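You operate a simulated robot arm through the tools that you are given. There is no shell and no other tool. Be economical: measure what you need, move in short steps, check, and stop when the job is done.

Carry out the task below with a simulated two-armed robot. There is one attempt and no reset: what you move stays moved.

JOB
Shut the crate, lock both clamps and pull the strap tight.
Fine: clamps before the strap; fold the blue strap plate down into the buckle, push the red paddle till the window shows Tight, no further; the vent dial, the yellow release button and the blue tag button stay.

The check looks at the end state, three seconds after you hand in, the way a careful person would. Anything else that was tipped, shoved, dropped, spilled or broken makes it a failure. Flat cloth is picked up by pressing the open fingertips on it (5 to 10 N) and closing them slowly along it; thin cloth reads only 2 to 8 mm in the jaws.

ROBOT AND FRAMES
Two 7-joint arms with three-finger grippers on one trunk, on a base that drives. Base frame: it is fixed to the floor where the robot stands at the start and does not move with it; the origin is under the middle of the robot, x ahead of it, y to its left, z up; the surface under the hand at the start is at about z = 0.48. Lengths are in m, angles in rad, forces in N, time in s.
The left shoulder is at the start at [0.078, 0.126, 1.157], the right one opposite. With the tool pointing down near the work surface each hand reaches from about 0.1 to 0.72 m from the robot's upright axis, wherever it stands, measured 20 degrees to its own side. Places, roughly: blue button of the tilt tag [0.8, 0.5, 0.4]; left orange clamp [0.7, 0.5, 0.7]; right orange clamp [0.3, 0.2, 0.7]; vent dial of the crate [0.3, 0.2, 0.4]; yellow release button [0.4, 0.2, 0.6]. Payload 2.94 kg a hand.
The TCP of each hand is the grasp point between the finger pads, 0.03 m short of the fingertips. In the tool frame z runs along the fingers and y along their closing line. Largest opening 0.128 m; the body of the gripper starts 0.093 m behind the TCP.
Orientation is that of the tool frame in the base frame, as a unit quaternion [w, x, y, z]. With the fingers straight down and closing along the base's y, the tool's x points along the base's -x, its y along +y and its z along -z.

CONTROLS
- The arms move only by the tool apply_moves. It takes "left_plan", "right_plan" or both (then of equal length, played together; a hand with none holds still); each is a list of rows, each a list of 7 numbers: the shift along the tool's x, y, z in units of 40 mm (1.0 is 40 mm), then the turn, a rotation vector about the tool's x, y, z in units of 8 degrees (1.0 is 8 degrees), then the closure, from 0 (fully open) to 1 (shut). In form: [[x, y, z, ax, ay, az, jaw], ...]. A call has 1 to 10 rows; each row shifts and turns the commanded pose from where the row before left it, along the tool's axes as they then stand. A call with a number of a shift or a turn outside -1 to 1 is refused whole. A row lasts 0.2 s, in which the tool goes at most 0.05 m and 0.15 rad; a call with a longer step from one row to the next is refused whole, and so is a gripper value outside its range. Where a pose cannot be reached the arm comes as near as it can. A force on the tool above 90 N (or 10 N above the force at the start of the call, whichever is more), or a blocked arm, ends the call early, and 0.2 s more pass. The fingers move at their own pace and stop on an object; they squeeze with about 36 N. The grip force told is the motor's: it shows also when the fingers shut on nothing. Time passes only in rows, and 0.2 s behind the last, so rows that do not move let the fingers close. It gives the time, the measured TCP pose, the force on the tool (base axes), the opening and the grip force at its end, in the units of the frame above (readings bear some noise), with the torque about the TCP (base axes, N m) and any sound that the robot's microphone picked up.
- Cameras (640 x 400 px; columns grow to the right, rows downward): "scene" is now at [0.1952, 0.0353, 1.28]; the picture's right is [0.35, -0.94, 0.00], its down [-0.71, -0.26, -0.65] and it looks along [0.61, 0.23, -0.76] (base axes); focal length 214 px, centre (320, 200). "left" rides on the left gripper at [0.069, 0.015, -0.12] in its tool frame; the picture's right is [-0.22, 0.98, 0.00], its down [-0.82, -0.18, -0.54] and it looks along [-0.53, -0.12, 0.84] (tool axes); focal length 251 px, centre (320, 200). "right" rides on the right gripper at [0.069, -0.015, -0.12] in its tool frame; the picture's right is [0.21, 0.98, 0.00], its down [-0.82, 0.18, -0.54] and it looks along [-0.53, 0.12, 0.84] (tool axes); focal length 251 px, centre (320, 200). There is no depth. A picture from a camera that has moved, and an enlarged one, comes with that camera's place and axes in the base frame and with its lens. The place of the scene camera against the robot may be out by one fixed shift of up to 0.025 m in any direction.
- camera(camera): a new picture of that camera. The clock stands still meanwhile.
- lift_body(by): slides the trunk up (or, below 0, down) by that many m; the arms and the scene camera ride with it, the base frame stays. It gives what a move gives, with no picture.
- drive_base(legs): drives the robot by 1 to 6 legs, each [ahead, left, turn to the left] in m, m and rad, along the robot's own axes; the way and the turn of a leg run together, so that a leg with both is an arc; at most 1.5 m and 3.142 rad a leg. The arms and the cameras ride along, it lands a little off, and it stops where it bumps. It gives what a move gives.
- aim_head(pan, tilt): turns the head with the scene camera to pan (to the left, within 1.396 rad either way) and tilt (down, from -0.506 to 1.204), counted from straight ahead of the robot. It gives what a move gives.
- zoom(camera, box): a new picture of the part [left, top, right, bottom] of that camera's present view, enlarged. The clock stands still meanwhile.
- close_job(): hands the job in; it is judged then, once.

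Go step by step. Nothing tells you exact positions but the pictures and the camera data: compare them with the known pose of the tool, close in by small moves and look again before you grip or let go. The budget is 120 turns and 100 pictures, counting those below and the enlarged ones. Unless the task says otherwise, let go and move clear before handing in, and close with one line.

The tools are called after "Request:" by a JSON object that holds its "method" and its "body". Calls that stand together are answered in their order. apply_moves: Moves the arms, as the interface text tells. Its arguments: {"type":"object","properties":{"left_plan":{"type":"array"},"right_plan":{"type":"array"}},"required":[]} The other tools are called the same way: lift_body (by) slides the trunk up or down; drive_base (legs) drives the base; aim_head (pan, tilt) turns the head that bears the scene camera; camera (camera) takes a picture; zoom (camera, box) takes an enlarged picture of a part of a camera's view; close_job () hands the job in.

At the start:

```text
time_s: 0.0
left_ee_pos: [0.3857, 0.4794, 1.0008]
left_ee_rot: [0.0, 0.0, 1.0, 0.0]
left_force: [-0.1, 0.0, 0.3]
left_moment: [-0.03, 0.06, 0.0]
left_grip_width: 0.1281
left_grasp_force: 0.0
right_ee_pos: [0.4886, 0.0101, 0.9996]
right_ee_rot: [0.0, 0.001, 1.0, 0.001]
right_force: [0.2, -0.2, 0.5]
right_moment: [0.04, -0.02, 0.0]
right_grip_width: 0.1281
right_grasp_force: 0.0
trunk travel left (down, up): [-0.375, 0.172]
robot x, y, heading: [0.0026, -0.0032, -0.0]
head pan, tilt: [0.394, 0.88]
```

scene: 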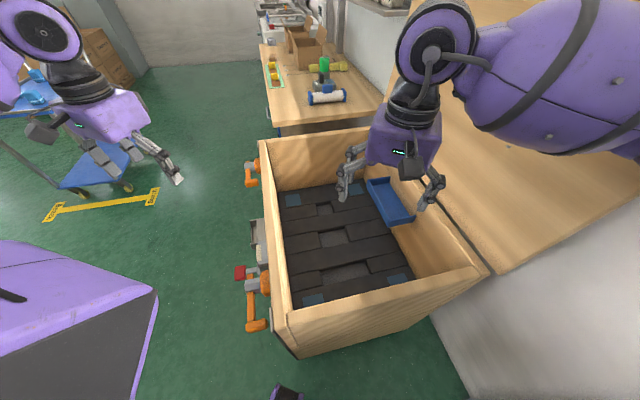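
right: 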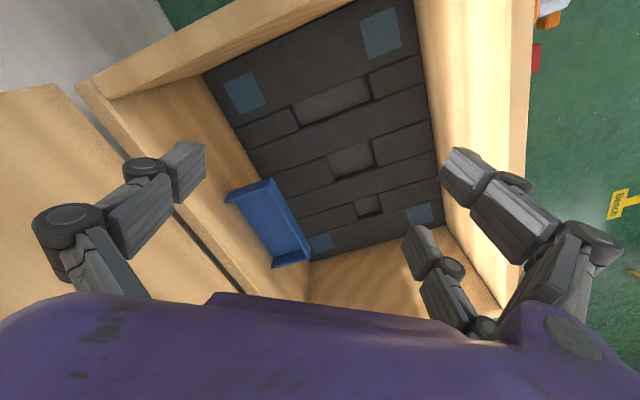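
left: 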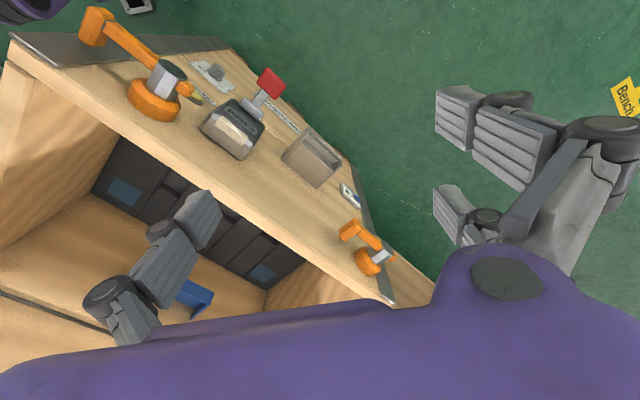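

I see an open crate ahead of the robot, with orange clamps, a buckle and a red paddle on its left (front) face. The lid seems to lie open to the right, so I'll look around first.

Request:
{"method": "aim_head", "body": {"pan": -0.2, "tilt": 0.6}}

Request:
{"method": "camera", "body": {"camera": "scene"}}

Request:
{"method": "zoom", "body": {"camera": "left", "box": [60, 0, 440, 300]}}

```text
time_s: 1.0
left_ee_pos: [0.3853, 0.4782, 0.9997]
left_ee_rot: [0.0, 0.0, 1.0, 0.0]
left_force: [-0.4, 0.6, -0.3]
left_moment: [0.01, 0.02, -0.02]
left_grip_width: 0.1282
left_grasp_force: 0.0
right_ee_pos: [0.4878, 0.0097, 1.0009]
right_ee_rot: [0.001, 0.001, 1.0, 0.0]
right_force: [-0.8, 0.1, 0.6]
right_moment: [0.03, 0.0, 0.03]
right_grip_width: 0.128
right_grasp_force: 0.1
trunk travel left (down, up): [-0.375, 0.172]
robot x, y, heading: [-0.002, -0.0006, 0.001]
head pan, tilt: [-0.201, 0.6]
```

```text
96 pictures are left
camera scene: at [0.2088, -0.0093, 1.3014], right [-0.2, -0.98, 0.0], down [-0.55, 0.11, -0.82], along [0.81, -0.16, -0.57], focal length 214 px, centre (320, 200)
```

scene: 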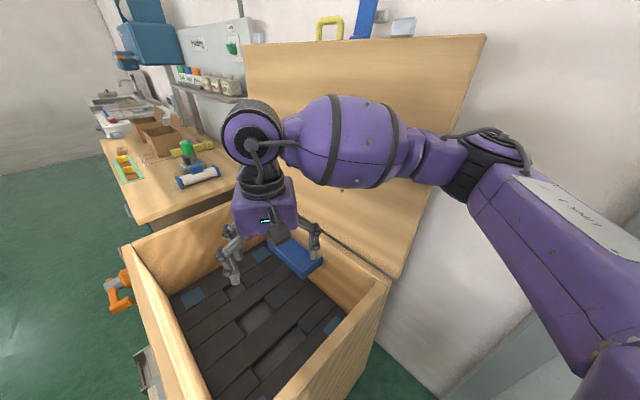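

```text
1.33 times, centred on (250, 150) of left
camera zoom: at [0.3163, 0.4937, 1.1199], right [0.22, 0.98, 0.0], down [0.82, -0.18, 0.54], along [0.53, -0.12, -0.84], focal length 335 px, centre (413, 267)
```

zoom: 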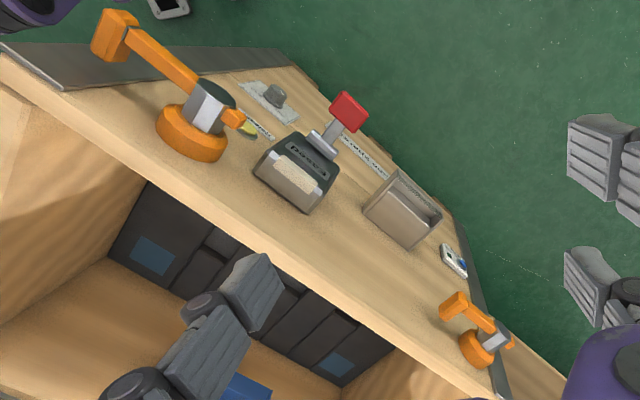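

The lid stands upright, leaning back against the wall, with a yellow handle and something blue on its top edge. I'll look closer at it.

Request:
{"method": "aim_head", "body": {"pan": -0.25, "tilt": 0.15}}

Request:
{"method": "camera", "body": {"camera": "scene"}}

Request:
{"method": "zoom", "body": {"camera": "scene", "box": [240, 50, 480, 200]}}

```text
time_s: 1.9
left_ee_pos: [0.3861, 0.4794, 1.0005]
left_ee_rot: [0.0, 0.0, 1.0, 0.0]
left_force: [0.1, 0.4, 0.0]
left_moment: [0.0, 0.01, -0.01]
left_grip_width: 0.1278
left_grasp_force: 0.1
right_ee_pos: [0.4881, 0.0114, 0.9999]
right_ee_rot: [-0.001, 0.0, 1.0, 0.001]
right_force: [0.2, -0.1, -0.2]
right_moment: [-0.01, -0.02, 0.02]
right_grip_width: 0.1282
right_grasp_force: 0.1
trunk travel left (down, up): [-0.375, 0.172]
robot x, y, heading: [-0.0007, -0.003, -0.0]
head pan, tilt: [-0.25, 0.15]
```

```text
94 pictures are left
camera scene: at [0.2121, -0.0147, 1.3429], right [-0.25, -0.97, 0.0], down [-0.15, 0.04, -0.99], along [0.96, -0.24, -0.15], focal length 214 px, centre (320, 200)
```

scene: 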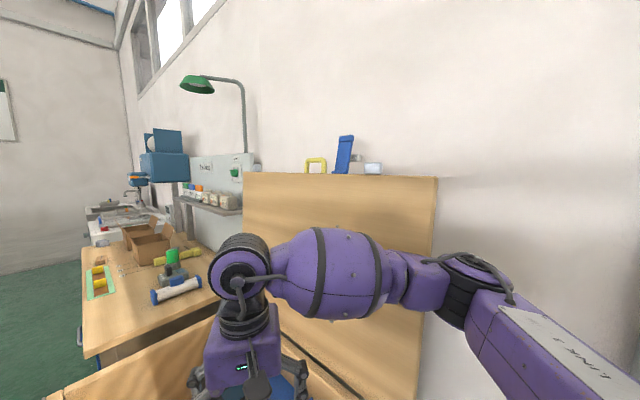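

```text
2.67 times, centred on (360, 125) of scene
camera zoom: at [0.2121, -0.0147, 1.3429], right [-0.25, -0.97, 0.0], down [-0.15, 0.04, -0.99], along [0.96, -0.24, -0.15], focal length 572 px, centre (213, 400)
```

zoom: 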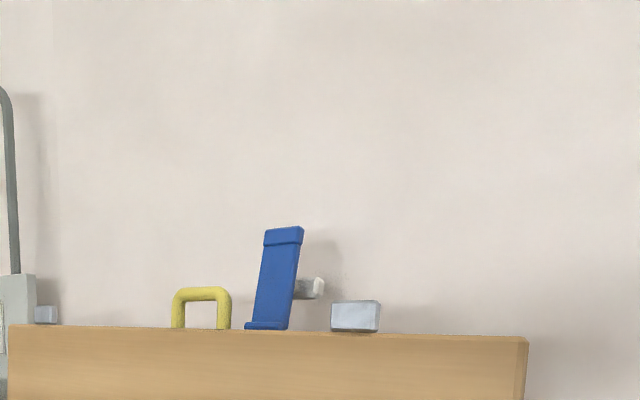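

The lid is hinged at the back with its handle, blue strap plate and clamp keepers on the free edge. I plan to back off along the wall and fork the lid's near side edge with the right hand; first I check the room behind and to the right.

Request:
{"method": "aim_head", "body": {"pan": -0.75, "tilt": 0.35}}

Request:
{"method": "camera", "body": {"camera": "scene"}}

Request:
{"method": "aim_head", "body": {"pan": 1.2, "tilt": 0.6}}

Request:
{"method": "camera", "body": {"camera": "scene"}}

```text
time_s: 2.8
left_ee_pos: [0.3851, 0.4798, 1.0009]
left_ee_rot: [0.0, 0.0, 1.0, 0.0]
left_force: [0.3, 0.2, 0.9]
left_moment: [-0.04, -0.01, -0.02]
left_grip_width: 0.1278
left_grasp_force: 0.0
right_ee_pos: [0.4876, 0.0112, 0.9999]
right_ee_rot: [0.0, 0.0, 1.0, 0.0]
right_force: [-0.5, 0.2, -0.1]
right_moment: [0.0, 0.01, 0.01]
right_grip_width: 0.1277
right_grasp_force: 0.1
trunk travel left (down, up): [-0.375, 0.172]
robot x, y, heading: [0.001, -0.0009, 0.0]
head pan, tilt: [-0.75, 0.351]
```

```text
92 pictures are left
camera scene: at [0.1903, -0.0552, 1.3243], right [-0.68, -0.73, 0.0], down [-0.25, 0.23, -0.94], along [0.69, -0.64, -0.34], focal length 214 px, centre (320, 200)
```

scene: 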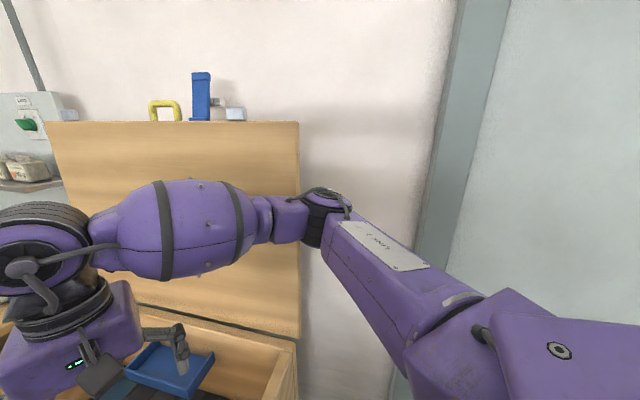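

```text
time_s: 4.7
left_ee_pos: [0.3851, 0.4792, 1.0005]
left_ee_rot: [0.001, 0.0, 1.0, 0.0]
left_force: [0.1, 0.0, -0.1]
left_moment: [0.02, -0.01, 0.0]
left_grip_width: 0.128
left_grasp_force: 0.1
right_ee_pos: [0.4886, 0.0108, 1.0]
right_ee_rot: [0.0, 0.0, 1.0, -0.001]
right_force: [-0.3, 0.7, 0.1]
right_moment: [0.01, 0.0, -0.01]
right_grip_width: 0.1278
right_grasp_force: 0.1
trunk travel left (down, up): [-0.375, 0.172]
robot x, y, heading: [0.0031, -0.0015, 0.002]
head pan, tilt: [1.201, 0.6]
```

```text
91 pictures are left
camera scene: at [0.1542, 0.0906, 1.3015], right [0.93, -0.36, 0.0], down [-0.2, -0.53, -0.83], along [0.3, 0.77, -0.56], focal length 214 px, centre (320, 200)
```

scene: 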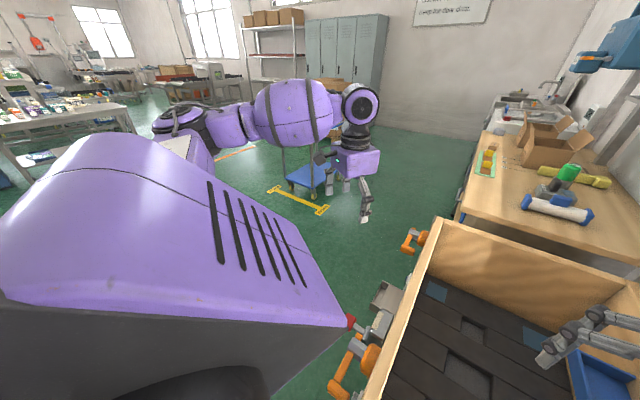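

There's free space to the left and a wall behind the lid. I back the robot off along the wall and turn it to face the crate's near side.

Request:
{"method": "drive_base", "body": {"legs": [[-0.24, -0.18, 0], [0, 0, 0.633]]}}

Request:
{"method": "aim_head", "body": {"pan": -0.5, "tilt": 0.35}}

Request:
{"method": "camera", "body": {"camera": "scene"}}

```text
time_s: 8.7
left_ee_pos: [-0.2139, 0.4345, 1.0]
left_ee_rot: [0.0, -0.311, 0.95, 0.0]
left_force: [0.3, 0.3, 0.9]
left_moment: [-0.01, -0.01, -0.02]
left_grip_width: 0.1278
left_grasp_force: 0.1
right_ee_pos: [0.1476, 0.116, 0.9998]
right_ee_rot: [0.0, -0.311, 0.95, 0.0]
right_force: [0.2, 0.0, -0.5]
right_moment: [-0.03, 0.02, 0.01]
right_grip_width: 0.128
right_grasp_force: 0.1
trunk travel left (down, up): [-0.375, 0.172]
robot x, y, heading: [-0.2389, -0.1794, 0.633]
head pan, tilt: [1.201, 0.6]
```

```text
time_s: 10.4
left_ee_pos: [-0.2126, 0.4337, 1.0003]
left_ee_rot: [0.001, -0.311, 0.95, 0.0]
left_force: [0.3, -0.2, 1.1]
left_moment: [0.0, -0.05, 0.0]
left_grip_width: 0.1282
left_grasp_force: 0.0
right_ee_pos: [0.1472, 0.1167, 0.9998]
right_ee_rot: [0.001, -0.31, 0.951, 0.001]
right_force: [-0.1, 0.8, 0.0]
right_moment: [0.01, 0.01, 0.01]
right_grip_width: 0.1282
right_grasp_force: 0.0
trunk travel left (down, up): [-0.375, 0.172]
robot x, y, heading: [-0.2435, -0.1822, 0.63]
head pan, tilt: [-0.499, 0.351]
```

```text
90 pictures are left
camera scene: at [-0.0493, -0.0897, 1.3242], right [0.13, -0.99, 0.0], down [-0.34, -0.05, -0.94], along [0.93, 0.13, -0.34], focal length 214 px, centre (320, 200)
```

scene: 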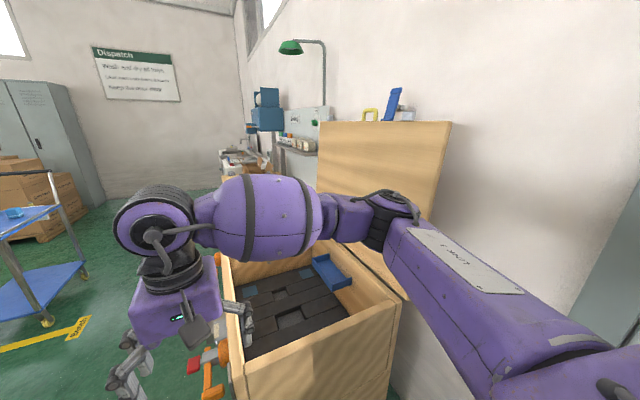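

The lid's near side edge is at about a line through (0.55,-0.30) up to z≈1.33. I move the right hand sideways to stand off that edge, then pitch it forward.

Request:
{"method": "apply_moves", "body": {"right_plan": [[0.06, -1, -0.32, 0, 0, 0, 0], [0.06, -1, -0.32, 0, 0, 0, 0], [0.06, -1, -0.32, 0, 0, 0, 0], [0.06, -1, -0.32, 0, 0, 0, 0], [0.06, -1, -0.32, 0, 0, 0, 0], [0.06, -1, -0.32, 0, 0, 0, 0], [0.06, -1, -0.32, 0, 0, 0, 0], [0.06, -1, -0.32, 0, 0, 0, 0], [0.06, -1, -0.32, 0, 0, 0, 0], [0.06, -1, -0.32, 0, 0, 0, 0]]}}

Request:
{"method": "apply_moves", "body": {"right_plan": [[0, 0, 0, 0, -1, 0, 0], [0, 0, 0, 0, -1, 0, 0], [0, 0, 0, 0, -1, 0, 0], [0, 0, 0, 0, -1, 0, 0], [0, 0, 0, 0, -1, 0, 0], [0, 0, 0, 0, -1, 0, 0], [0, 0, 0, 0, -1, 0, 0], [0, 0, 0, 0, -1, 0, 0], [0, 0, 0, 0, -1, 0, 0], [0, 0, 0, 0, -1, 0, 0]]}}

Request:
{"method": "camera", "body": {"camera": "scene"}}

Request:
{"method": "camera", "body": {"camera": "right"}}

```text
time_s: 12.6
left_ee_pos: [-0.214, 0.4334, 1.0007]
left_ee_rot: [0.0, -0.311, 0.95, 0.002]
left_force: [0.9, 0.1, 0.7]
left_moment: [-0.03, -0.03, -0.01]
left_grip_width: 0.1281
left_grasp_force: 0.0
right_ee_pos: [0.3624, -0.2223, 1.1278]
right_ee_rot: [0.0, -0.311, 0.95, 0.0]
right_force: [-0.1, -0.3, -0.7]
right_moment: [0.0, -0.01, -0.02]
right_grip_width: 0.1283
right_grasp_force: 0.1
trunk travel left (down, up): [-0.375, 0.172]
robot x, y, heading: [-0.2427, -0.1793, 0.63]
head pan, tilt: [-0.499, 0.351]
```

```text
time_s: 14.8
left_ee_pos: [-0.2135, 0.4335, 1.0007]
left_ee_rot: [0.0, -0.311, 0.951, -0.001]
left_force: [-0.6, -0.6, 0.3]
left_moment: [0.0, 0.01, 0.0]
left_grip_width: 0.1282
left_grasp_force: 0.1
right_ee_pos: [0.3659, -0.2254, 1.1277]
right_ee_rot: [0.465, -0.264, 0.832, 0.148]
right_force: [-0.1, -0.5, 0.7]
right_moment: [0.01, -0.01, -0.02]
right_grip_width: 0.1281
right_grasp_force: 0.0
right hand out of reach, approached as far as the arm can: row 8, 9, 10
trunk travel left (down, up): [-0.375, 0.172]
robot x, y, heading: [-0.2409, -0.1799, 0.632]
head pan, tilt: [-0.499, 0.351]
```

```text
89 pictures are left
camera scene: at [-0.0498, -0.0902, 1.3243], right [0.13, -0.99, 0.0], down [-0.34, -0.05, -0.94], along [0.93, 0.12, -0.34], focal length 214 px, centre (320, 200)
```

scene: 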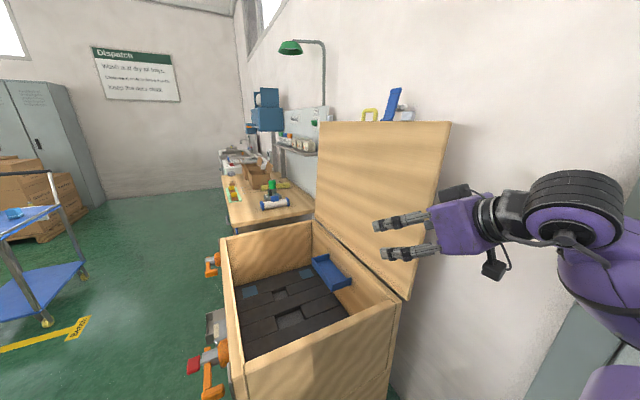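

```text
88 pictures are left
camera right: at [0.2606, -0.3174, 1.1319], right [-0.65, 0.73, -0.18], down [-0.13, 0.13, 0.98], along [0.74, 0.67, 0.01], focal length 251 px, centre (320, 200)
```

right: 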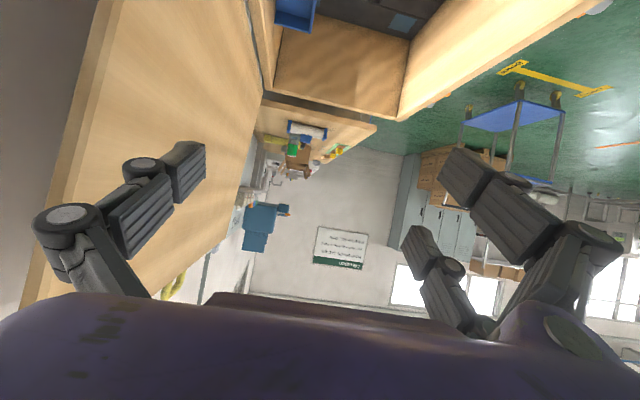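

The hand is too close to the shoulder to point forward fully. I back off a bit more and then extend the arm.

Request:
{"method": "drive_base", "body": {"legs": [[-0.2, 0, 0]]}}

Request:
{"method": "apply_moves", "body": {"right_plan": [[-0.5, 0, 0.85, 0, 0, 0, 0], [-0.5, 0, 0.85, 0, 0, 0, 0], [-0.5, 0, 0.85, 0, 0, 0, 0], [-0.5, 0, 0.85, 0, 0, 0, 0]]}}

```text
time_s: 16.4
left_ee_pos: [-0.3768, 0.3154, 1.0002]
left_ee_rot: [0.0, -0.312, 0.95, 0.0]
left_force: [-1.0, 0.2, -0.1]
left_moment: [-0.02, -0.02, -0.02]
left_grip_width: 0.1281
left_grasp_force: 0.1
right_ee_pos: [0.203, -0.3436, 1.1282]
right_ee_rot: [0.465, -0.264, 0.832, 0.148]
right_force: [-0.8, 0.1, -1.0]
right_moment: [0.01, 0.02, -0.03]
right_grip_width: 0.1279
right_grasp_force: 0.0
trunk travel left (down, up): [-0.375, 0.172]
robot x, y, heading: [-0.4041, -0.3004, 0.632]
head pan, tilt: [-0.499, 0.351]
```

```text
time_s: 17.4
left_ee_pos: [-0.3772, 0.315, 1.0003]
left_ee_rot: [0.0, -0.311, 0.95, 0.0]
left_force: [-0.1, -0.4, 0.0]
left_moment: [-0.02, 0.0, 0.03]
left_grip_width: 0.1276
left_grasp_force: 0.0
right_ee_pos: [0.3335, -0.2518, 1.1241]
right_ee_rot: [0.464, -0.265, 0.832, 0.148]
right_force: [0.4, -0.2, -1.1]
right_moment: [0.0, 0.01, -0.02]
right_grip_width: 0.1277
right_grasp_force: 0.1
trunk travel left (down, up): [-0.375, 0.172]
robot x, y, heading: [-0.4006, -0.299, 0.637]
head pan, tilt: [-0.499, 0.351]
```

Request:
{"method": "apply_moves", "body": {"right_plan": [[0, 0, 0, 0, -1, 0, 0], [0, 0, 0, 0, -1, 0, 0], [0, 0, 0, 0, -1, 0, 0], [0, 0, 0, 0, -0.95, 0, 0], [-0.4, -0.9, 0, 0, 0, 0, 0], [-0.4, -0.9, 0, 0, 0, 0, 0], [-0.4, -0.9, 0, 0, 0, 0, 0], [-0.4, -0.9, 0, 0, 0, 0, 0]]}}

Request:
{"method": "camera", "body": {"camera": "scene"}}

Request:
{"method": "camera", "body": {"camera": "right"}}

```text
time_s: 19.2
left_ee_pos: [-0.3771, 0.3141, 0.9996]
left_ee_rot: [-0.001, -0.312, 0.95, 0.001]
left_force: [-0.7, -0.3, -0.9]
left_moment: [-0.01, -0.01, -0.01]
left_grip_width: 0.1279
left_grasp_force: 0.1
right_ee_pos: [0.4153, -0.3697, 1.1895]
right_ee_rot: [0.674, -0.215, 0.674, 0.215]
right_force: [-0.4, -1.1, 0.0]
right_moment: [0.01, 0.01, 0.0]
right_grip_width: 0.128
right_grasp_force: 0.0
trunk travel left (down, up): [-0.375, 0.172]
robot x, y, heading: [-0.3954, -0.2979, 0.63]
head pan, tilt: [-0.499, 0.351]
```

```text
87 pictures are left
camera scene: at [-0.212, -0.2092, 1.3243], right [0.13, -0.99, 0.0], down [-0.34, -0.05, -0.94], along [0.93, 0.13, -0.34], focal length 214 px, centre (320, 200)
```

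scene: 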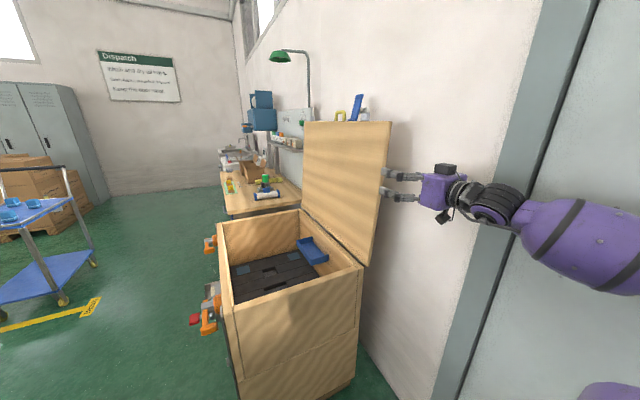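

```text
86 pictures are left
camera right: at [0.3256, -0.4523, 1.1203], right [-0.56, 0.8, -0.21], down [-0.55, -0.17, 0.82], along [0.62, 0.58, 0.53], focal length 251 px, centre (320, 200)
```

right: 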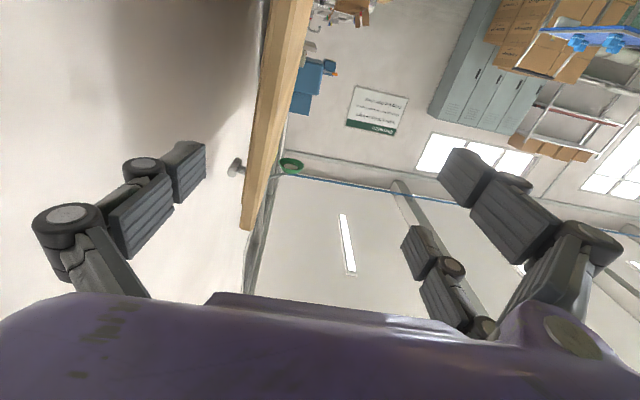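

The gripper points along the lid edge, which lies between the fingers' planes; a bumper behind the lid holds it off the wall. I zoom to judge the gap.

Request:
{"method": "zoom", "body": {"camera": "right", "box": [120, 0, 440, 240]}}

Request:
{"method": "zoom", "body": {"camera": "scene", "box": [300, 80, 460, 280]}}

```text
1.67 times, centred on (280, 120) of right
camera zoom: at [0.3256, -0.4523, 1.1203], right [-0.56, 0.8, -0.21], down [-0.55, -0.17, 0.82], along [0.62, 0.58, 0.53], focal length 419 px, centre (387, 333)
```

zoom: 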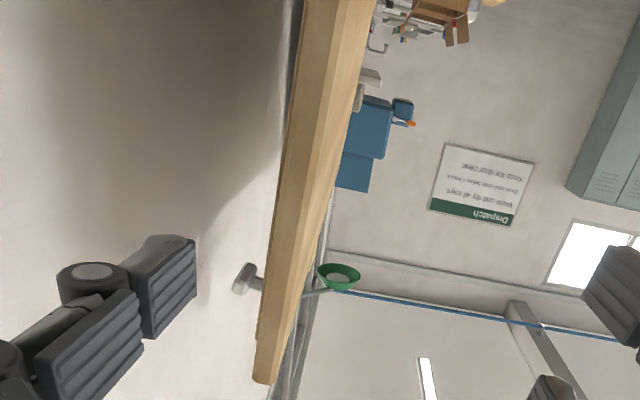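

```text
2.00 times, centred on (380, 180) of scene
camera zoom: at [-0.212, -0.2092, 1.3243], right [0.13, -0.99, 0.0], down [-0.34, -0.05, -0.94], along [0.93, 0.13, -0.34], focal length 429 px, centre (200, 240)
```

zoom: 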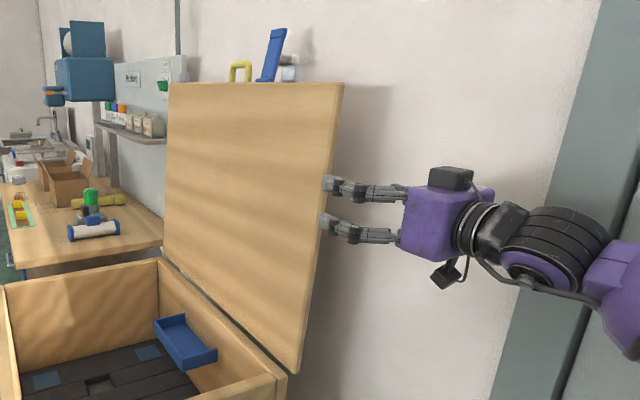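

The thumb side (-y) will go behind the lid and the two fingers in front. I partly close the jaw, shift right and forward just short of the edge, and look again.

Request:
{"method": "apply_moves", "body": {"right_plan": [[0, -0.5, 0, 0, 0, 0.28, 0.53], [0, -0.5, 0, 0, 0, 0.28, 0.53], [0, 0, 0.6, 0, 0, 0, 0.53], [0, 0, 0.6, 0, 0, 0, 0.53], [0, 0, 0, 0, 0, 0, 0.53]]}}

Request:
{"method": "camera", "body": {"camera": "right"}}

Request:
{"method": "zoom", "body": {"camera": "scene", "box": [300, 80, 460, 280]}}

```text
time_s: 20.4
left_ee_pos: [-0.3769, 0.3144, 1.0007]
left_ee_rot: [-0.001, -0.312, 0.95, 0.001]
left_force: [0.3, 0.2, 0.4]
left_moment: [0.03, -0.04, 0.0]
left_grip_width: 0.1282
left_grasp_force: 0.0
right_ee_pos: [0.4769, -0.3749, 1.189]
right_ee_rot: [0.665, -0.187, 0.682, 0.24]
right_force: [-0.1, -0.1, 1.0]
right_moment: [0.0, -0.01, -0.02]
right_grip_width: 0.0602
right_grasp_force: 0.0
trunk travel left (down, up): [-0.375, 0.172]
robot x, y, heading: [-0.4015, -0.2965, 0.631]
head pan, tilt: [-0.499, 0.351]
```

```text
83 pictures are left
camera right: at [0.3841, -0.4525, 1.1179], right [-0.57, 0.81, -0.14], down [-0.51, -0.22, 0.83], along [0.64, 0.55, 0.54], focal length 251 px, centre (320, 200)
```

right: 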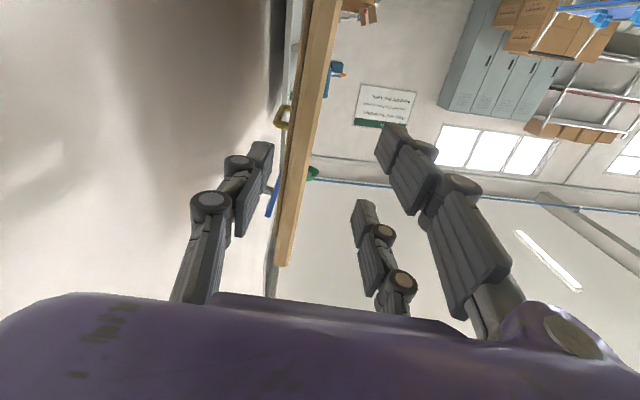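

```text
2.00 times, centred on (380, 180) of scene
camera zoom: at [-0.2123, -0.209, 1.3243], right [0.13, -0.99, 0.0], down [-0.34, -0.05, -0.94], along [0.93, 0.13, -0.34], focal length 429 px, centre (200, 240)
```

zoom: 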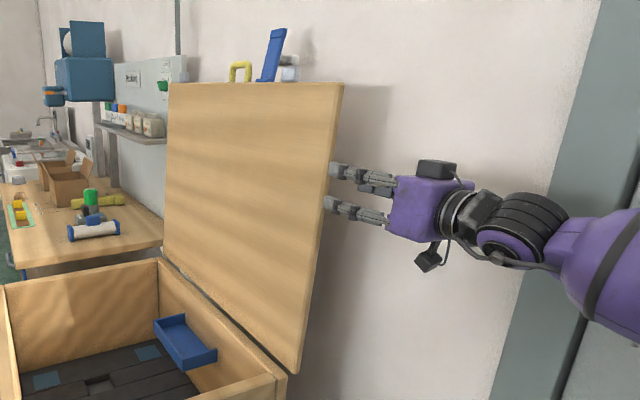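

The lid edge lies between thumb and fingers; the thumb needs a few mm more clearance behind. I shift right 8 mm and slide the fork on.

Request:
{"method": "apply_moves", "body": {"right_plan": [[0, -0.2, 0.3, 0, 0, 0, 0.53], [0, 0, 0.6, 0, 0, 0, 0.53], [0, 0, 0.6, 0, 0, 0, 0.53]]}}

Request:
{"method": "camera", "body": {"camera": "right"}}

```text
time_s: 21.2
left_ee_pos: [-0.3751, 0.3163, 1.0003]
left_ee_rot: [0.0, -0.311, 0.95, 0.0]
left_force: [0.5, 0.7, 0.0]
left_moment: [-0.01, 0.01, 0.01]
left_grip_width: 0.1283
left_grasp_force: 0.1
right_ee_pos: [0.532, -0.3462, 1.1864]
right_ee_rot: [0.665, -0.188, 0.682, 0.241]
right_force: [-0.5, 1.0, 0.4]
right_moment: [0.0, 0.02, 0.02]
right_grip_width: 0.06
right_grasp_force: 0.0
trunk travel left (down, up): [-0.375, 0.172]
robot x, y, heading: [-0.4056, -0.3001, 0.634]
head pan, tilt: [-0.499, 0.351]
```

```text
81 pictures are left
camera right: at [0.4389, -0.4233, 1.1166], right [-0.57, 0.81, -0.14], down [-0.51, -0.22, 0.83], along [0.64, 0.55, 0.53], focal length 251 px, centre (320, 200)
```

right: 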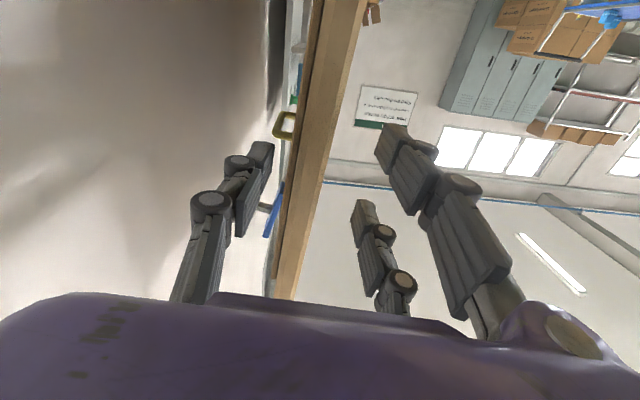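

Clear so far; the tips are about at the edge. I advance another 4.5 cm.

Request:
{"method": "apply_moves", "body": {"right_plan": [[0, 0, 0.4, 0, 0, 0, 0.53], [0, 0, 0.4, 0, 0, 0, 0.53], [0, 0, 0.35, 0, 0, 0, 0.53]]}}

Request:
{"method": "camera", "body": {"camera": "right"}}

```text
time_s: 22.0
left_ee_pos: [-0.3762, 0.3158, 0.9993]
left_ee_rot: [0.001, -0.312, 0.95, -0.001]
left_force: [0.7, 0.2, 0.6]
left_moment: [0.01, -0.01, 0.03]
left_grip_width: 0.128
left_grasp_force: 0.1
right_ee_pos: [0.5694, -0.3194, 1.1861]
right_ee_rot: [0.664, -0.188, 0.682, 0.241]
right_force: [0.3, 0.3, 0.0]
right_moment: [0.05, -0.09, -0.01]
right_grip_width: 0.06
right_grasp_force: 0.1
trunk travel left (down, up): [-0.375, 0.172]
robot x, y, heading: [-0.4051, -0.3022, 0.633]
head pan, tilt: [-0.499, 0.351]
```

```text
80 pictures are left
camera right: at [0.4764, -0.3972, 1.1162], right [-0.57, 0.81, -0.14], down [-0.51, -0.22, 0.83], along [0.64, 0.55, 0.53], focal length 251 px, centre (320, 200)
```

right: 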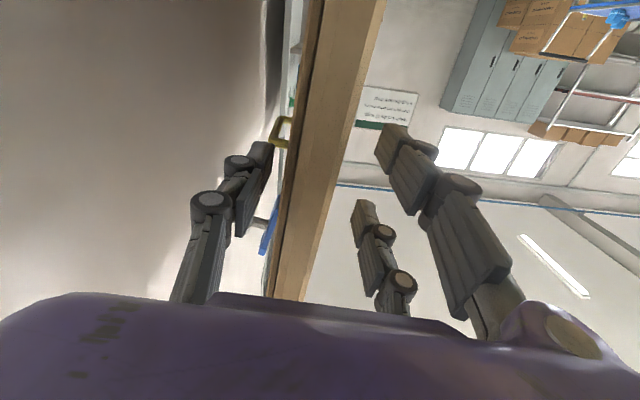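

The fork straddles the lid edge. I start swinging the lid about its hinge (approx. n=0.55, z=0.77), radius 0.417.

Request:
{"method": "apply_moves", "body": {"right_plan": [[0.03, 0.5, 0, 0, 0, -0.343, 0.55], [0.03, 0.5, 0, 0, 0, -0.343, 0.57], [0.03, 0.5, 0, 0, 0, -0.343, 0.57], [0.03, 0.5, 0, 0, 0, -0.343, 0.57], [0.03, 0.5, 0, 0, 0, -0.343, 0.57], [0.03, 0.5, 0, 0, 0, -0.343, 0.57]]}}

Request:
{"method": "camera", "body": {"camera": "scene"}}

Request:
{"method": "camera", "body": {"camera": "right"}}

```text
time_s: 23.4
left_ee_pos: [-0.3765, 0.3161, 0.9996]
left_ee_rot: [0.0, -0.312, 0.95, -0.001]
left_force: [-0.3, 0.0, -0.2]
left_moment: [-0.02, 0.0, 0.0]
left_grip_width: 0.1277
left_grasp_force: 0.1
right_ee_pos: [0.4998, -0.2218, 1.175]
right_ee_rot: [0.692, -0.284, 0.648, 0.142]
right_force: [-0.1, 0.0, -0.4]
right_moment: [0.02, 0.01, -0.03]
right_grip_width: 0.0553
right_grasp_force: 0.1
trunk travel left (down, up): [-0.375, 0.172]
robot x, y, heading: [-0.4036, -0.3017, 0.638]
head pan, tilt: [-0.499, 0.351]
```

```text
79 pictures are left
camera scene: at [-0.212, -0.2083, 1.3242], right [0.13, -0.99, 0.0], down [-0.34, -0.05, -0.94], along [0.93, 0.13, -0.34], focal length 214 px, centre (320, 200)
```

scene: 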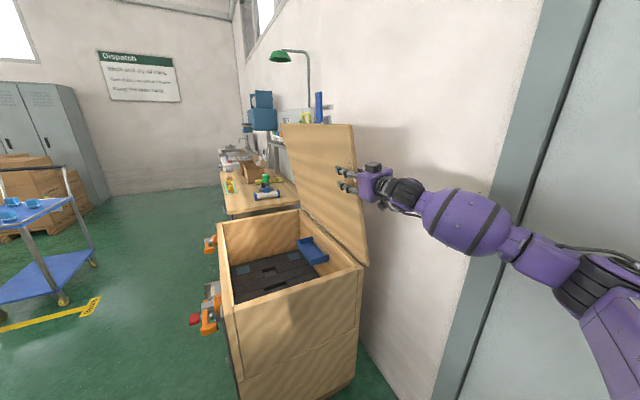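

```text
78 pictures are left
camera right: at [0.4182, -0.3155, 1.1103], right [-0.53, 0.74, -0.41], down [-0.64, -0.03, 0.77], along [0.56, 0.67, 0.49], focal length 251 px, centre (320, 200)
```

right: 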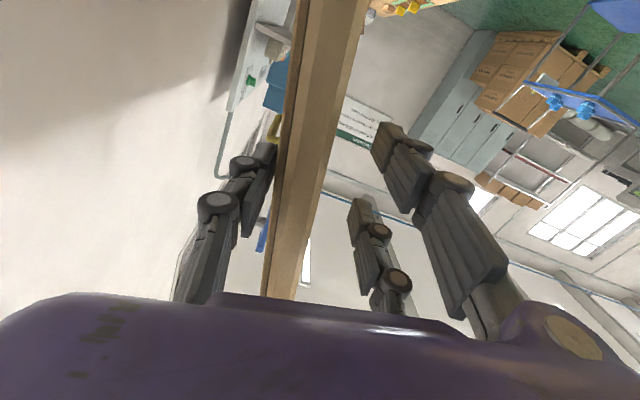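

The lid follows smoothly. I continue the arc.

Request:
{"method": "apply_moves", "body": {"right_plan": [[0.033, 0.7, 0, 0, 0, -0.48, 0.57], [0.033, 0.7, 0, 0, 0, -0.48, 0.57], [0.033, 0.7, 0, 0, 0, -0.48, 0.57], [0.033, 0.7, 0, 0, 0, -0.48, 0.57], [0.033, 0.7, 0, 0, 0, -0.48, 0.57], [0.033, 0.7, 0, 0, 0, -0.48, 0.57], [0.033, 0.7, 0, 0, 0, -0.48, 0.57], [0.033, 0.7, 0, 0, 0, -0.48, 0.57], [0.033, 0.7, 0, 0, 0, -0.48, 0.57], [0.033, 0.7, 0, 0, 0, -0.48, 0.57]]}}

Request:
{"method": "camera", "body": {"camera": "scene"}}

Request:
{"method": "camera", "body": {"camera": "right"}}

```text
time_s: 25.6
left_ee_pos: [-0.3762, 0.3163, 1.0006]
left_ee_rot: [0.0, -0.312, 0.95, 0.0]
left_force: [0.5, 0.9, -0.7]
left_moment: [0.04, 0.0, -0.02]
left_grip_width: 0.128
left_grasp_force: 0.1
right_ee_pos: [0.4338, -0.1306, 1.1318]
right_ee_rot: [0.705, -0.375, 0.6, 0.041]
right_force: [-1.0, 4.6, -2.2]
right_moment: [-0.14, -0.13, -0.11]
right_grip_width: 0.0579
right_grasp_force: 2.0
right hand out of reach, approached as far as the arm can: row 5, 6, 7, 8, 9, 10
trunk travel left (down, up): [-0.375, 0.172]
robot x, y, heading: [-0.4033, -0.2987, 0.632]
head pan, tilt: [-0.499, 0.351]
```

```text
77 pictures are left
camera scene: at [-0.2118, -0.2079, 1.3242], right [0.13, -0.99, 0.0], down [-0.34, -0.05, -0.94], along [0.93, 0.13, -0.34], focal length 214 px, centre (320, 200)
```

scene: 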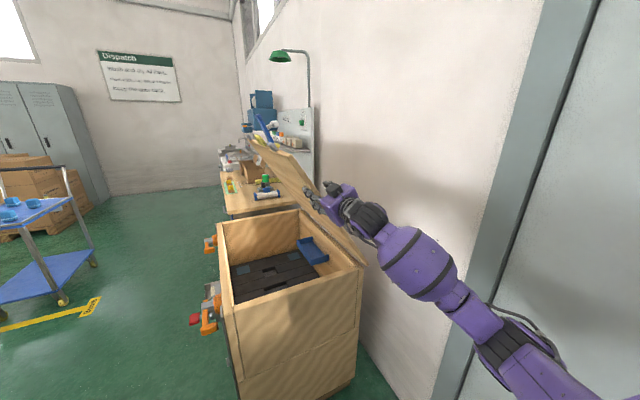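

```text
76 pictures are left
camera right: at [0.3627, -0.2368, 1.0775], right [-0.44, 0.62, -0.66], down [-0.76, 0.14, 0.64], along [0.48, 0.78, 0.41], focal length 251 px, centre (320, 200)
```

right: 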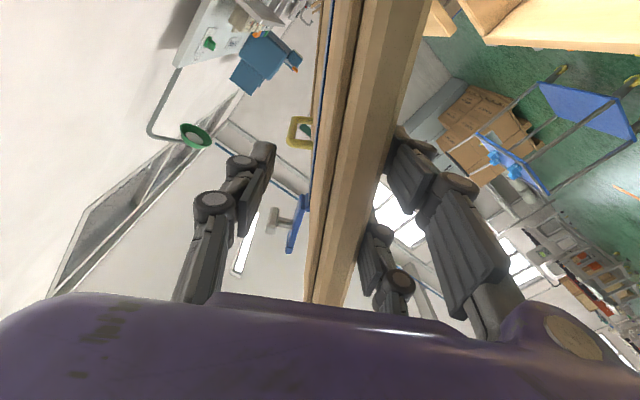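

The wrist can no longer roll, but the lid rests on the front fingers. I keep the tool's orientation, widen the fork and carry on along the arc by translation.

Request:
{"method": "apply_moves", "body": {"right_plan": [[0, 0, 0, 0, 0, 0, 0.4], [0.04, 0.9, 0, 0, 0, 0, 0.3], [0.12, 0.89, 0, 0, 0, 0, 0.3], [0.19, 0.88, 0, 0, 0, 0, 0.3]]}}

Request:
{"method": "camera", "body": {"camera": "right"}}

Request:
{"method": "camera", "body": {"camera": "scene"}}

```text
time_s: 26.6
left_ee_pos: [-0.3773, 0.3159, 0.9998]
left_ee_rot: [0.0, -0.312, 0.95, 0.001]
left_force: [-0.8, -0.3, 0.3]
left_moment: [0.0, 0.06, 0.03]
left_grip_width: 0.1281
left_grasp_force: 0.0
right_ee_pos: [0.4313, -0.1259, 1.1236]
right_ee_rot: [0.702, -0.378, 0.602, 0.045]
right_force: [0.5, 5.3, -4.8]
right_moment: [-0.19, -0.19, -0.26]
right_grip_width: 0.0926
right_grasp_force: 1.8
right hand out of reach, approached as far as the arm can: row 2, 3, 4
trunk travel left (down, up): [-0.375, 0.172]
robot x, y, heading: [-0.4007, -0.2994, 0.632]
head pan, tilt: [-0.499, 0.351]
```

```text
75 pictures are left
camera right: at [0.3597, -0.2333, 1.0714], right [-0.45, 0.61, -0.65], down [-0.76, 0.13, 0.64], along [0.48, 0.78, 0.4], focal length 251 px, centre (320, 200)
```

right: 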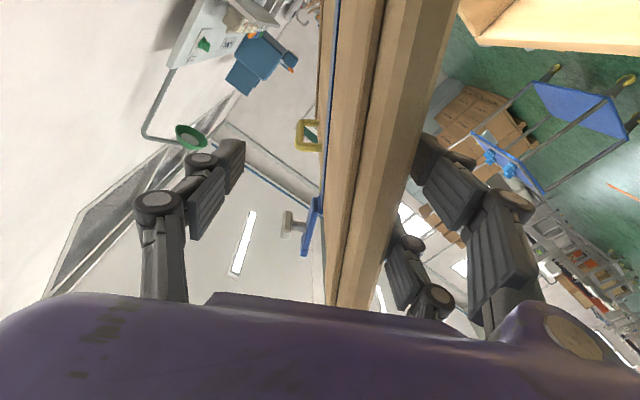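

```text
74 pictures are left
camera scene: at [-0.2115, -0.2076, 1.3241], right [0.13, -0.99, 0.0], down [-0.34, -0.05, -0.94], along [0.93, 0.13, -0.34], focal length 214 px, centre (320, 200)
```

scene: 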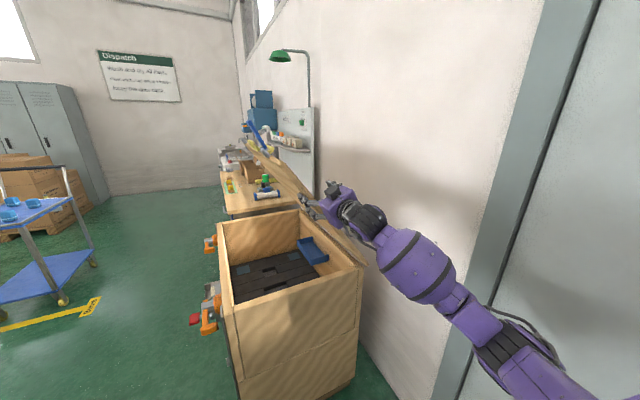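

The arm itself is at a limit, but trunk and base can carry the hand along the arc. I open the fork fully and alternate lowering the trunk and shifting left.

Request:
{"method": "apply_moves", "body": {"right_plan": [[0, 0, 0, 0, 0, 0, 0.15], [0, 0, 0, 0, 0, 0, 0.0], [0, 0, 0, 0, 0, 0, 0.0]]}}

Request:
{"method": "lift_body", "body": {"by": -0.08}}

Request:
{"method": "drive_base", "body": {"legs": [[0, 0.09, 0]]}}

Request:
{"method": "camera", "body": {"camera": "right"}}

Request:
{"method": "camera", "body": {"camera": "scene"}}

```text
time_s: 27.4
left_ee_pos: [-0.3757, 0.3164, 0.9995]
left_ee_rot: [0.0, -0.311, 0.95, 0.0]
left_force: [0.0, -0.1, 0.6]
left_moment: [-0.01, 0.01, 0.02]
left_grip_width: 0.1281
left_grasp_force: 0.1
right_ee_pos: [0.4305, -0.1266, 1.1234]
right_ee_rot: [0.702, -0.378, 0.602, 0.045]
right_force: [-0.5, 5.3, -4.9]
right_moment: [-0.23, -0.23, -0.26]
right_grip_width: 0.128
right_grasp_force: 0.0
trunk travel left (down, up): [-0.375, 0.172]
robot x, y, heading: [-0.4028, -0.297, 0.632]
head pan, tilt: [-0.499, 0.351]
```

```text
time_s: 28.6
left_ee_pos: [-0.376, 0.3154, 0.9193]
left_ee_rot: [-0.001, -0.312, 0.95, 0.001]
left_force: [-0.7, -0.4, -0.1]
left_moment: [0.01, 0.02, -0.01]
left_grip_width: 0.1279
left_grasp_force: 0.1
right_ee_pos: [0.4315, -0.1277, 1.0433]
right_ee_rot: [0.701, -0.378, 0.603, 0.044]
right_force: [-0.9, 7.5, -4.9]
right_moment: [-0.36, -0.28, -0.43]
right_grip_width: 0.1281
right_grasp_force: 0.1
trunk travel left (down, up): [-0.295, 0.252]
robot x, y, heading: [-0.4047, -0.2969, 0.64]
head pan, tilt: [-0.499, 0.351]
```

```text
time_s: 30.0
left_ee_pos: [-0.432, 0.3887, 0.9202]
left_ee_rot: [0.0, -0.312, 0.95, 0.0]
left_force: [-0.5, 0.0, 0.2]
left_moment: [0.0, -0.01, 0.0]
left_grip_width: 0.128
left_grasp_force: 0.1
right_ee_pos: [0.3774, -0.0519, 1.0456]
right_ee_rot: [0.703, -0.378, 0.6, 0.046]
right_force: [-2.7, 6.3, -3.8]
right_moment: [-0.2, -0.19, -0.13]
right_grip_width: 0.128
right_grasp_force: 0.1
trunk travel left (down, up): [-0.295, 0.252]
robot x, y, heading: [-0.4558, -0.2277, 0.633]
head pan, tilt: [-0.499, 0.351]
```

```text
73 pictures are left
camera right: at [0.3059, -0.1602, 0.9926], right [-0.45, 0.61, -0.65], down [-0.76, 0.13, 0.64], along [0.47, 0.78, 0.4], focal length 251 px, centre (320, 200)
```

right: 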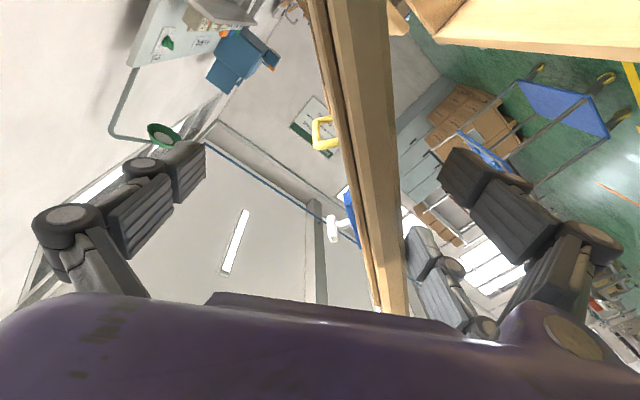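

```text
72 pictures are left
camera scene: at [-0.25, -0.1235, 1.2456], right [0.14, -0.99, 0.0], down [-0.34, -0.05, -0.94], along [0.93, 0.13, -0.34], focal length 214 px, centre (320, 200)
```

scene: 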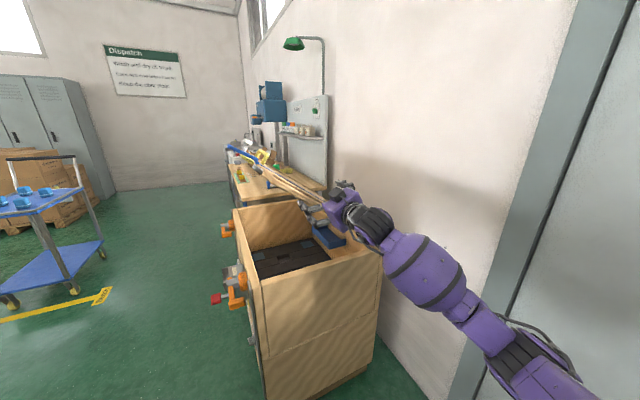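

The lid keeps following down. I continue with lower/left steps.

Request:
{"method": "lift_body", "body": {"by": -0.09}}

Request:
{"method": "drive_base", "body": {"legs": [[0, 0.06, 0]]}}

Request:
{"method": "camera", "body": {"camera": "right"}}

Request:
{"method": "camera", "body": {"camera": "scene"}}

```text
time_s: 31.3
left_ee_pos: [-0.4304, 0.3883, 0.8308]
left_ee_rot: [-0.001, -0.312, 0.95, 0.001]
left_force: [0.4, 0.1, -0.3]
left_moment: [0.03, 0.01, 0.05]
left_grip_width: 0.1283
left_grasp_force: 0.0
right_ee_pos: [0.3788, -0.0532, 0.9543]
right_ee_rot: [0.703, -0.378, 0.601, 0.045]
right_force: [0.2, 6.7, -8.3]
right_moment: [-0.46, -0.39, -0.42]
right_grip_width: 0.1278
right_grasp_force: 0.1
trunk travel left (down, up): [-0.205, 0.342]
robot x, y, heading: [-0.4558, -0.228, 0.639]
head pan, tilt: [-0.499, 0.351]
```

```text
time_s: 32.5
left_ee_pos: [-0.4663, 0.4352, 0.8293]
left_ee_rot: [0.0, -0.313, 0.95, 0.001]
left_force: [-0.3, 0.3, 0.4]
left_moment: [-0.04, 0.02, 0.0]
left_grip_width: 0.1278
left_grasp_force: 0.0
right_ee_pos: [0.3401, -0.0033, 0.9561]
right_ee_rot: [0.704, -0.379, 0.599, 0.048]
right_force: [-3.8, 6.8, -6.0]
right_moment: [-0.36, -0.3, -0.09]
right_grip_width: 0.1281
right_grasp_force: 0.1
trunk travel left (down, up): [-0.205, 0.342]
robot x, y, heading: [-0.4952, -0.1766, 0.633]
head pan, tilt: [-0.499, 0.351]
```

```text
71 pictures are left
camera right: at [0.2702, -0.1106, 0.9029], right [-0.45, 0.61, -0.65], down [-0.76, 0.13, 0.64], along [0.47, 0.78, 0.41], focal length 251 px, centre (320, 200)
```

right: 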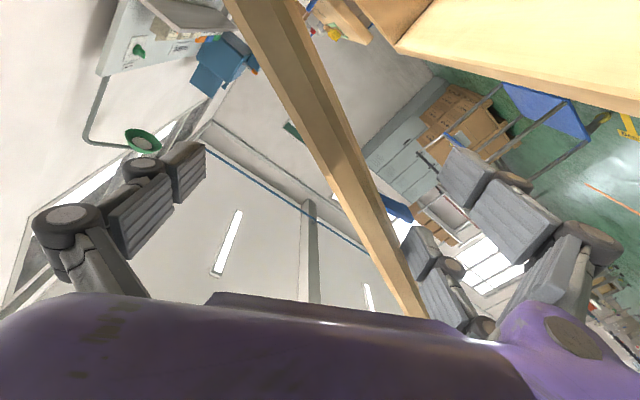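

```text
70 pictures are left
camera scene: at [-0.2632, -0.0591, 1.1515], right [0.14, -0.99, 0.0], down [-0.34, -0.05, -0.94], along [0.93, 0.13, -0.34], focal length 214 px, centre (320, 200)
```

scene: 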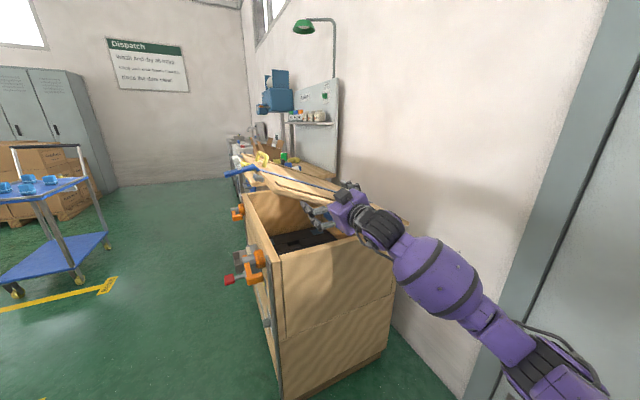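

The lid now rests on the outer finger at about 25° from closed. I test whether the wrist can roll further now.

Request:
{"method": "apply_moves", "body": {"right_plan": [[0, 0, 0, 0, 0, -0.6, 0], [0, 0, 0, 0, 0, -0.6, 0]]}}

```text
time_s: 33.1
left_ee_pos: [-0.467, 0.4357, 0.8302]
left_ee_rot: [-0.001, -0.312, 0.95, 0.0]
left_force: [0.4, 0.0, -0.1]
left_moment: [0.03, -0.03, 0.02]
left_grip_width: 0.1278
left_grasp_force: 0.1
right_ee_pos: [0.3408, -0.0025, 0.9555]
right_ee_rot: [0.703, -0.406, 0.583, 0.02]
right_force: [-3.9, 6.2, -6.9]
right_moment: [-0.37, -0.33, -0.1]
right_grip_width: 0.128
right_grasp_force: 0.1
right hand out of reach, approached as far as the arm can: row 2
trunk travel left (down, up): [-0.205, 0.342]
robot x, y, heading: [-0.4921, -0.1795, 0.635]
head pan, tilt: [-0.499, 0.351]
```

Request:
{"method": "apply_moves", "body": {"right_plan": [[0, 0, 0.5, 0, 0, 0, 0], [0, 0, 0.5, 0, 0, 0, 0]]}}

Request:
{"method": "drive_base", "body": {"legs": [[-0.05, 0, 0]]}}

Request:
{"method": "apply_moves", "body": {"right_plan": [[0, 0, 0.6, 0, 0, 0, 0], [0, 0, 0.6, 0, 0, 0, 0]]}}

Request:
{"method": "drive_base", "body": {"legs": [[-0.05, 0, 0]]}}

Request:
{"method": "apply_moves", "body": {"right_plan": [[0, 0, 0.6, 0, 0, 0, 0], [0, 0, 0.6, 0, 0, 0, 0], [0, 0, 0, 0, 0, -0.6, 0], [0, 0, 0, 0, 0, -0.6, 0]]}}

```text
time_s: 33.7
left_ee_pos: [-0.4667, 0.4354, 0.8294]
left_ee_rot: [0.001, -0.313, 0.95, 0.001]
left_force: [1.1, -0.6, 0.3]
left_moment: [-0.01, 0.03, 0.0]
left_grip_width: 0.128
left_grasp_force: 0.1
right_ee_pos: [0.3735, 0.0204, 0.9555]
right_ee_rot: [0.702, -0.407, 0.584, 0.022]
right_force: [-3.1, -0.7, -7.3]
right_moment: [-0.24, -0.61, 0.13]
right_grip_width: 0.1281
right_grasp_force: 0.0
trunk travel left (down, up): [-0.205, 0.342]
robot x, y, heading: [-0.494, -0.1779, 0.639]
head pan, tilt: [-0.499, 0.351]
```

```text
time_s: 34.6
left_ee_pos: [-0.5095, 0.4064, 0.8308]
left_ee_rot: [0.001, -0.314, 0.95, 0.0]
left_force: [0.5, 0.7, 0.2]
left_moment: [0.02, -0.01, -0.01]
left_grip_width: 0.1281
left_grasp_force: 0.0
right_ee_pos: [0.3297, -0.0082, 0.9594]
right_ee_rot: [0.704, -0.407, 0.581, 0.025]
right_force: [-27.7, -5.6, -4.6]
right_moment: [-0.42, 0.38, 1.73]
right_grip_width: 0.1293
right_grasp_force: 0.2
trunk travel left (down, up): [-0.205, 0.342]
robot x, y, heading: [-0.5346, -0.2097, 0.638]
head pan, tilt: [-0.499, 0.351]
```

```text
time_s: 35.2
left_ee_pos: [-0.5097, 0.4066, 0.8301]
left_ee_rot: [0.0, -0.313, 0.95, 0.0]
left_force: [1.0, 0.4, -0.6]
left_moment: [0.03, 0.07, -0.01]
left_grip_width: 0.128
left_grasp_force: 0.0
right_ee_pos: [0.3666, 0.0219, 0.9585]
right_ee_rot: [0.704, -0.408, 0.581, 0.023]
right_force: [-26.6, 0.9, -2.1]
right_moment: [0.02, -0.43, 0.41]
right_grip_width: 0.1175
right_grasp_force: 0.1
trunk travel left (down, up): [-0.205, 0.342]
robot x, y, heading: [-0.5304, -0.2084, 0.636]
head pan, tilt: [-0.499, 0.351]
```

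```text
time_s: 36.1
left_ee_pos: [-0.5473, 0.3755, 0.83]
left_ee_rot: [-0.001, -0.312, 0.95, 0.0]
left_force: [-0.5, 0.5, -1.4]
left_moment: [0.01, -0.01, 0.03]
left_grip_width: 0.1279
left_grasp_force: 0.2
right_ee_pos: [0.3309, -0.0108, 0.9553]
right_ee_rot: [0.702, -0.409, 0.583, 0.025]
right_force: [-3.7, -3.7, -10.0]
right_moment: [-0.5, -0.2, 0.24]
right_grip_width: 0.1291
right_grasp_force: 0.1
trunk travel left (down, up): [-0.205, 0.342]
robot x, y, heading: [-0.5738, -0.2391, 0.634]
head pan, tilt: [-0.499, 0.351]
```

```text
time_s: 36.7
left_ee_pos: [-0.551, 0.3735, 0.8313]
left_ee_rot: [0.0, -0.313, 0.95, 0.001]
left_force: [0.5, -0.5, 0.9]
left_moment: [-0.01, 0.06, 0.02]
left_grip_width: 0.1279
left_grasp_force: 0.0
right_ee_pos: [0.3454, 0.0251, 0.9608]
right_ee_rot: [0.707, -0.415, 0.572, 0.041]
right_force: [-47.4, -18.8, -5.4]
right_moment: [-0.36, 0.21, 2.91]
right_grip_width: 0.1222
right_grasp_force: 0.1
trunk travel left (down, up): [-0.205, 0.342]
robot x, y, heading: [-0.5724, -0.2408, 0.642]
head pan, tilt: [-0.499, 0.351]
stopped in row 2 (right hand): the force on the tool passed its limit at 124 N (the readings are from after the stop); the commanded pose is now the measured one
```

Something is catching with 47 N along −x. I look before moving further.

Request:
{"method": "camera", "body": {"camera": "right"}}

Request:
{"method": "zoom", "body": {"camera": "scene", "box": [200, 100, 440, 250]}}

```text
69 pictures are left
camera right: at [0.2829, -0.09, 0.9094], right [-0.45, 0.55, -0.71], down [-0.8, 0.12, 0.59], along [0.41, 0.83, 0.38], focal length 251 px, centre (320, 200)
```

right: 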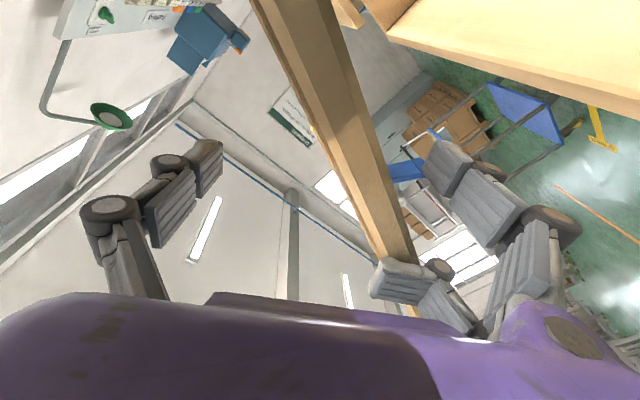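

```text
2.67 times, centred on (320, 175) of scene
camera zoom: at [-0.3483, -0.1225, 1.1523], right [0.14, -0.99, 0.0], down [-0.34, -0.05, -0.94], along [0.93, 0.13, -0.34], focal length 572 px, centre (320, 267)
```

zoom: 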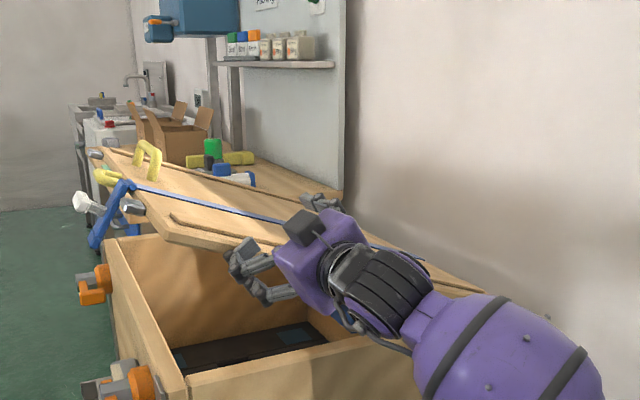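

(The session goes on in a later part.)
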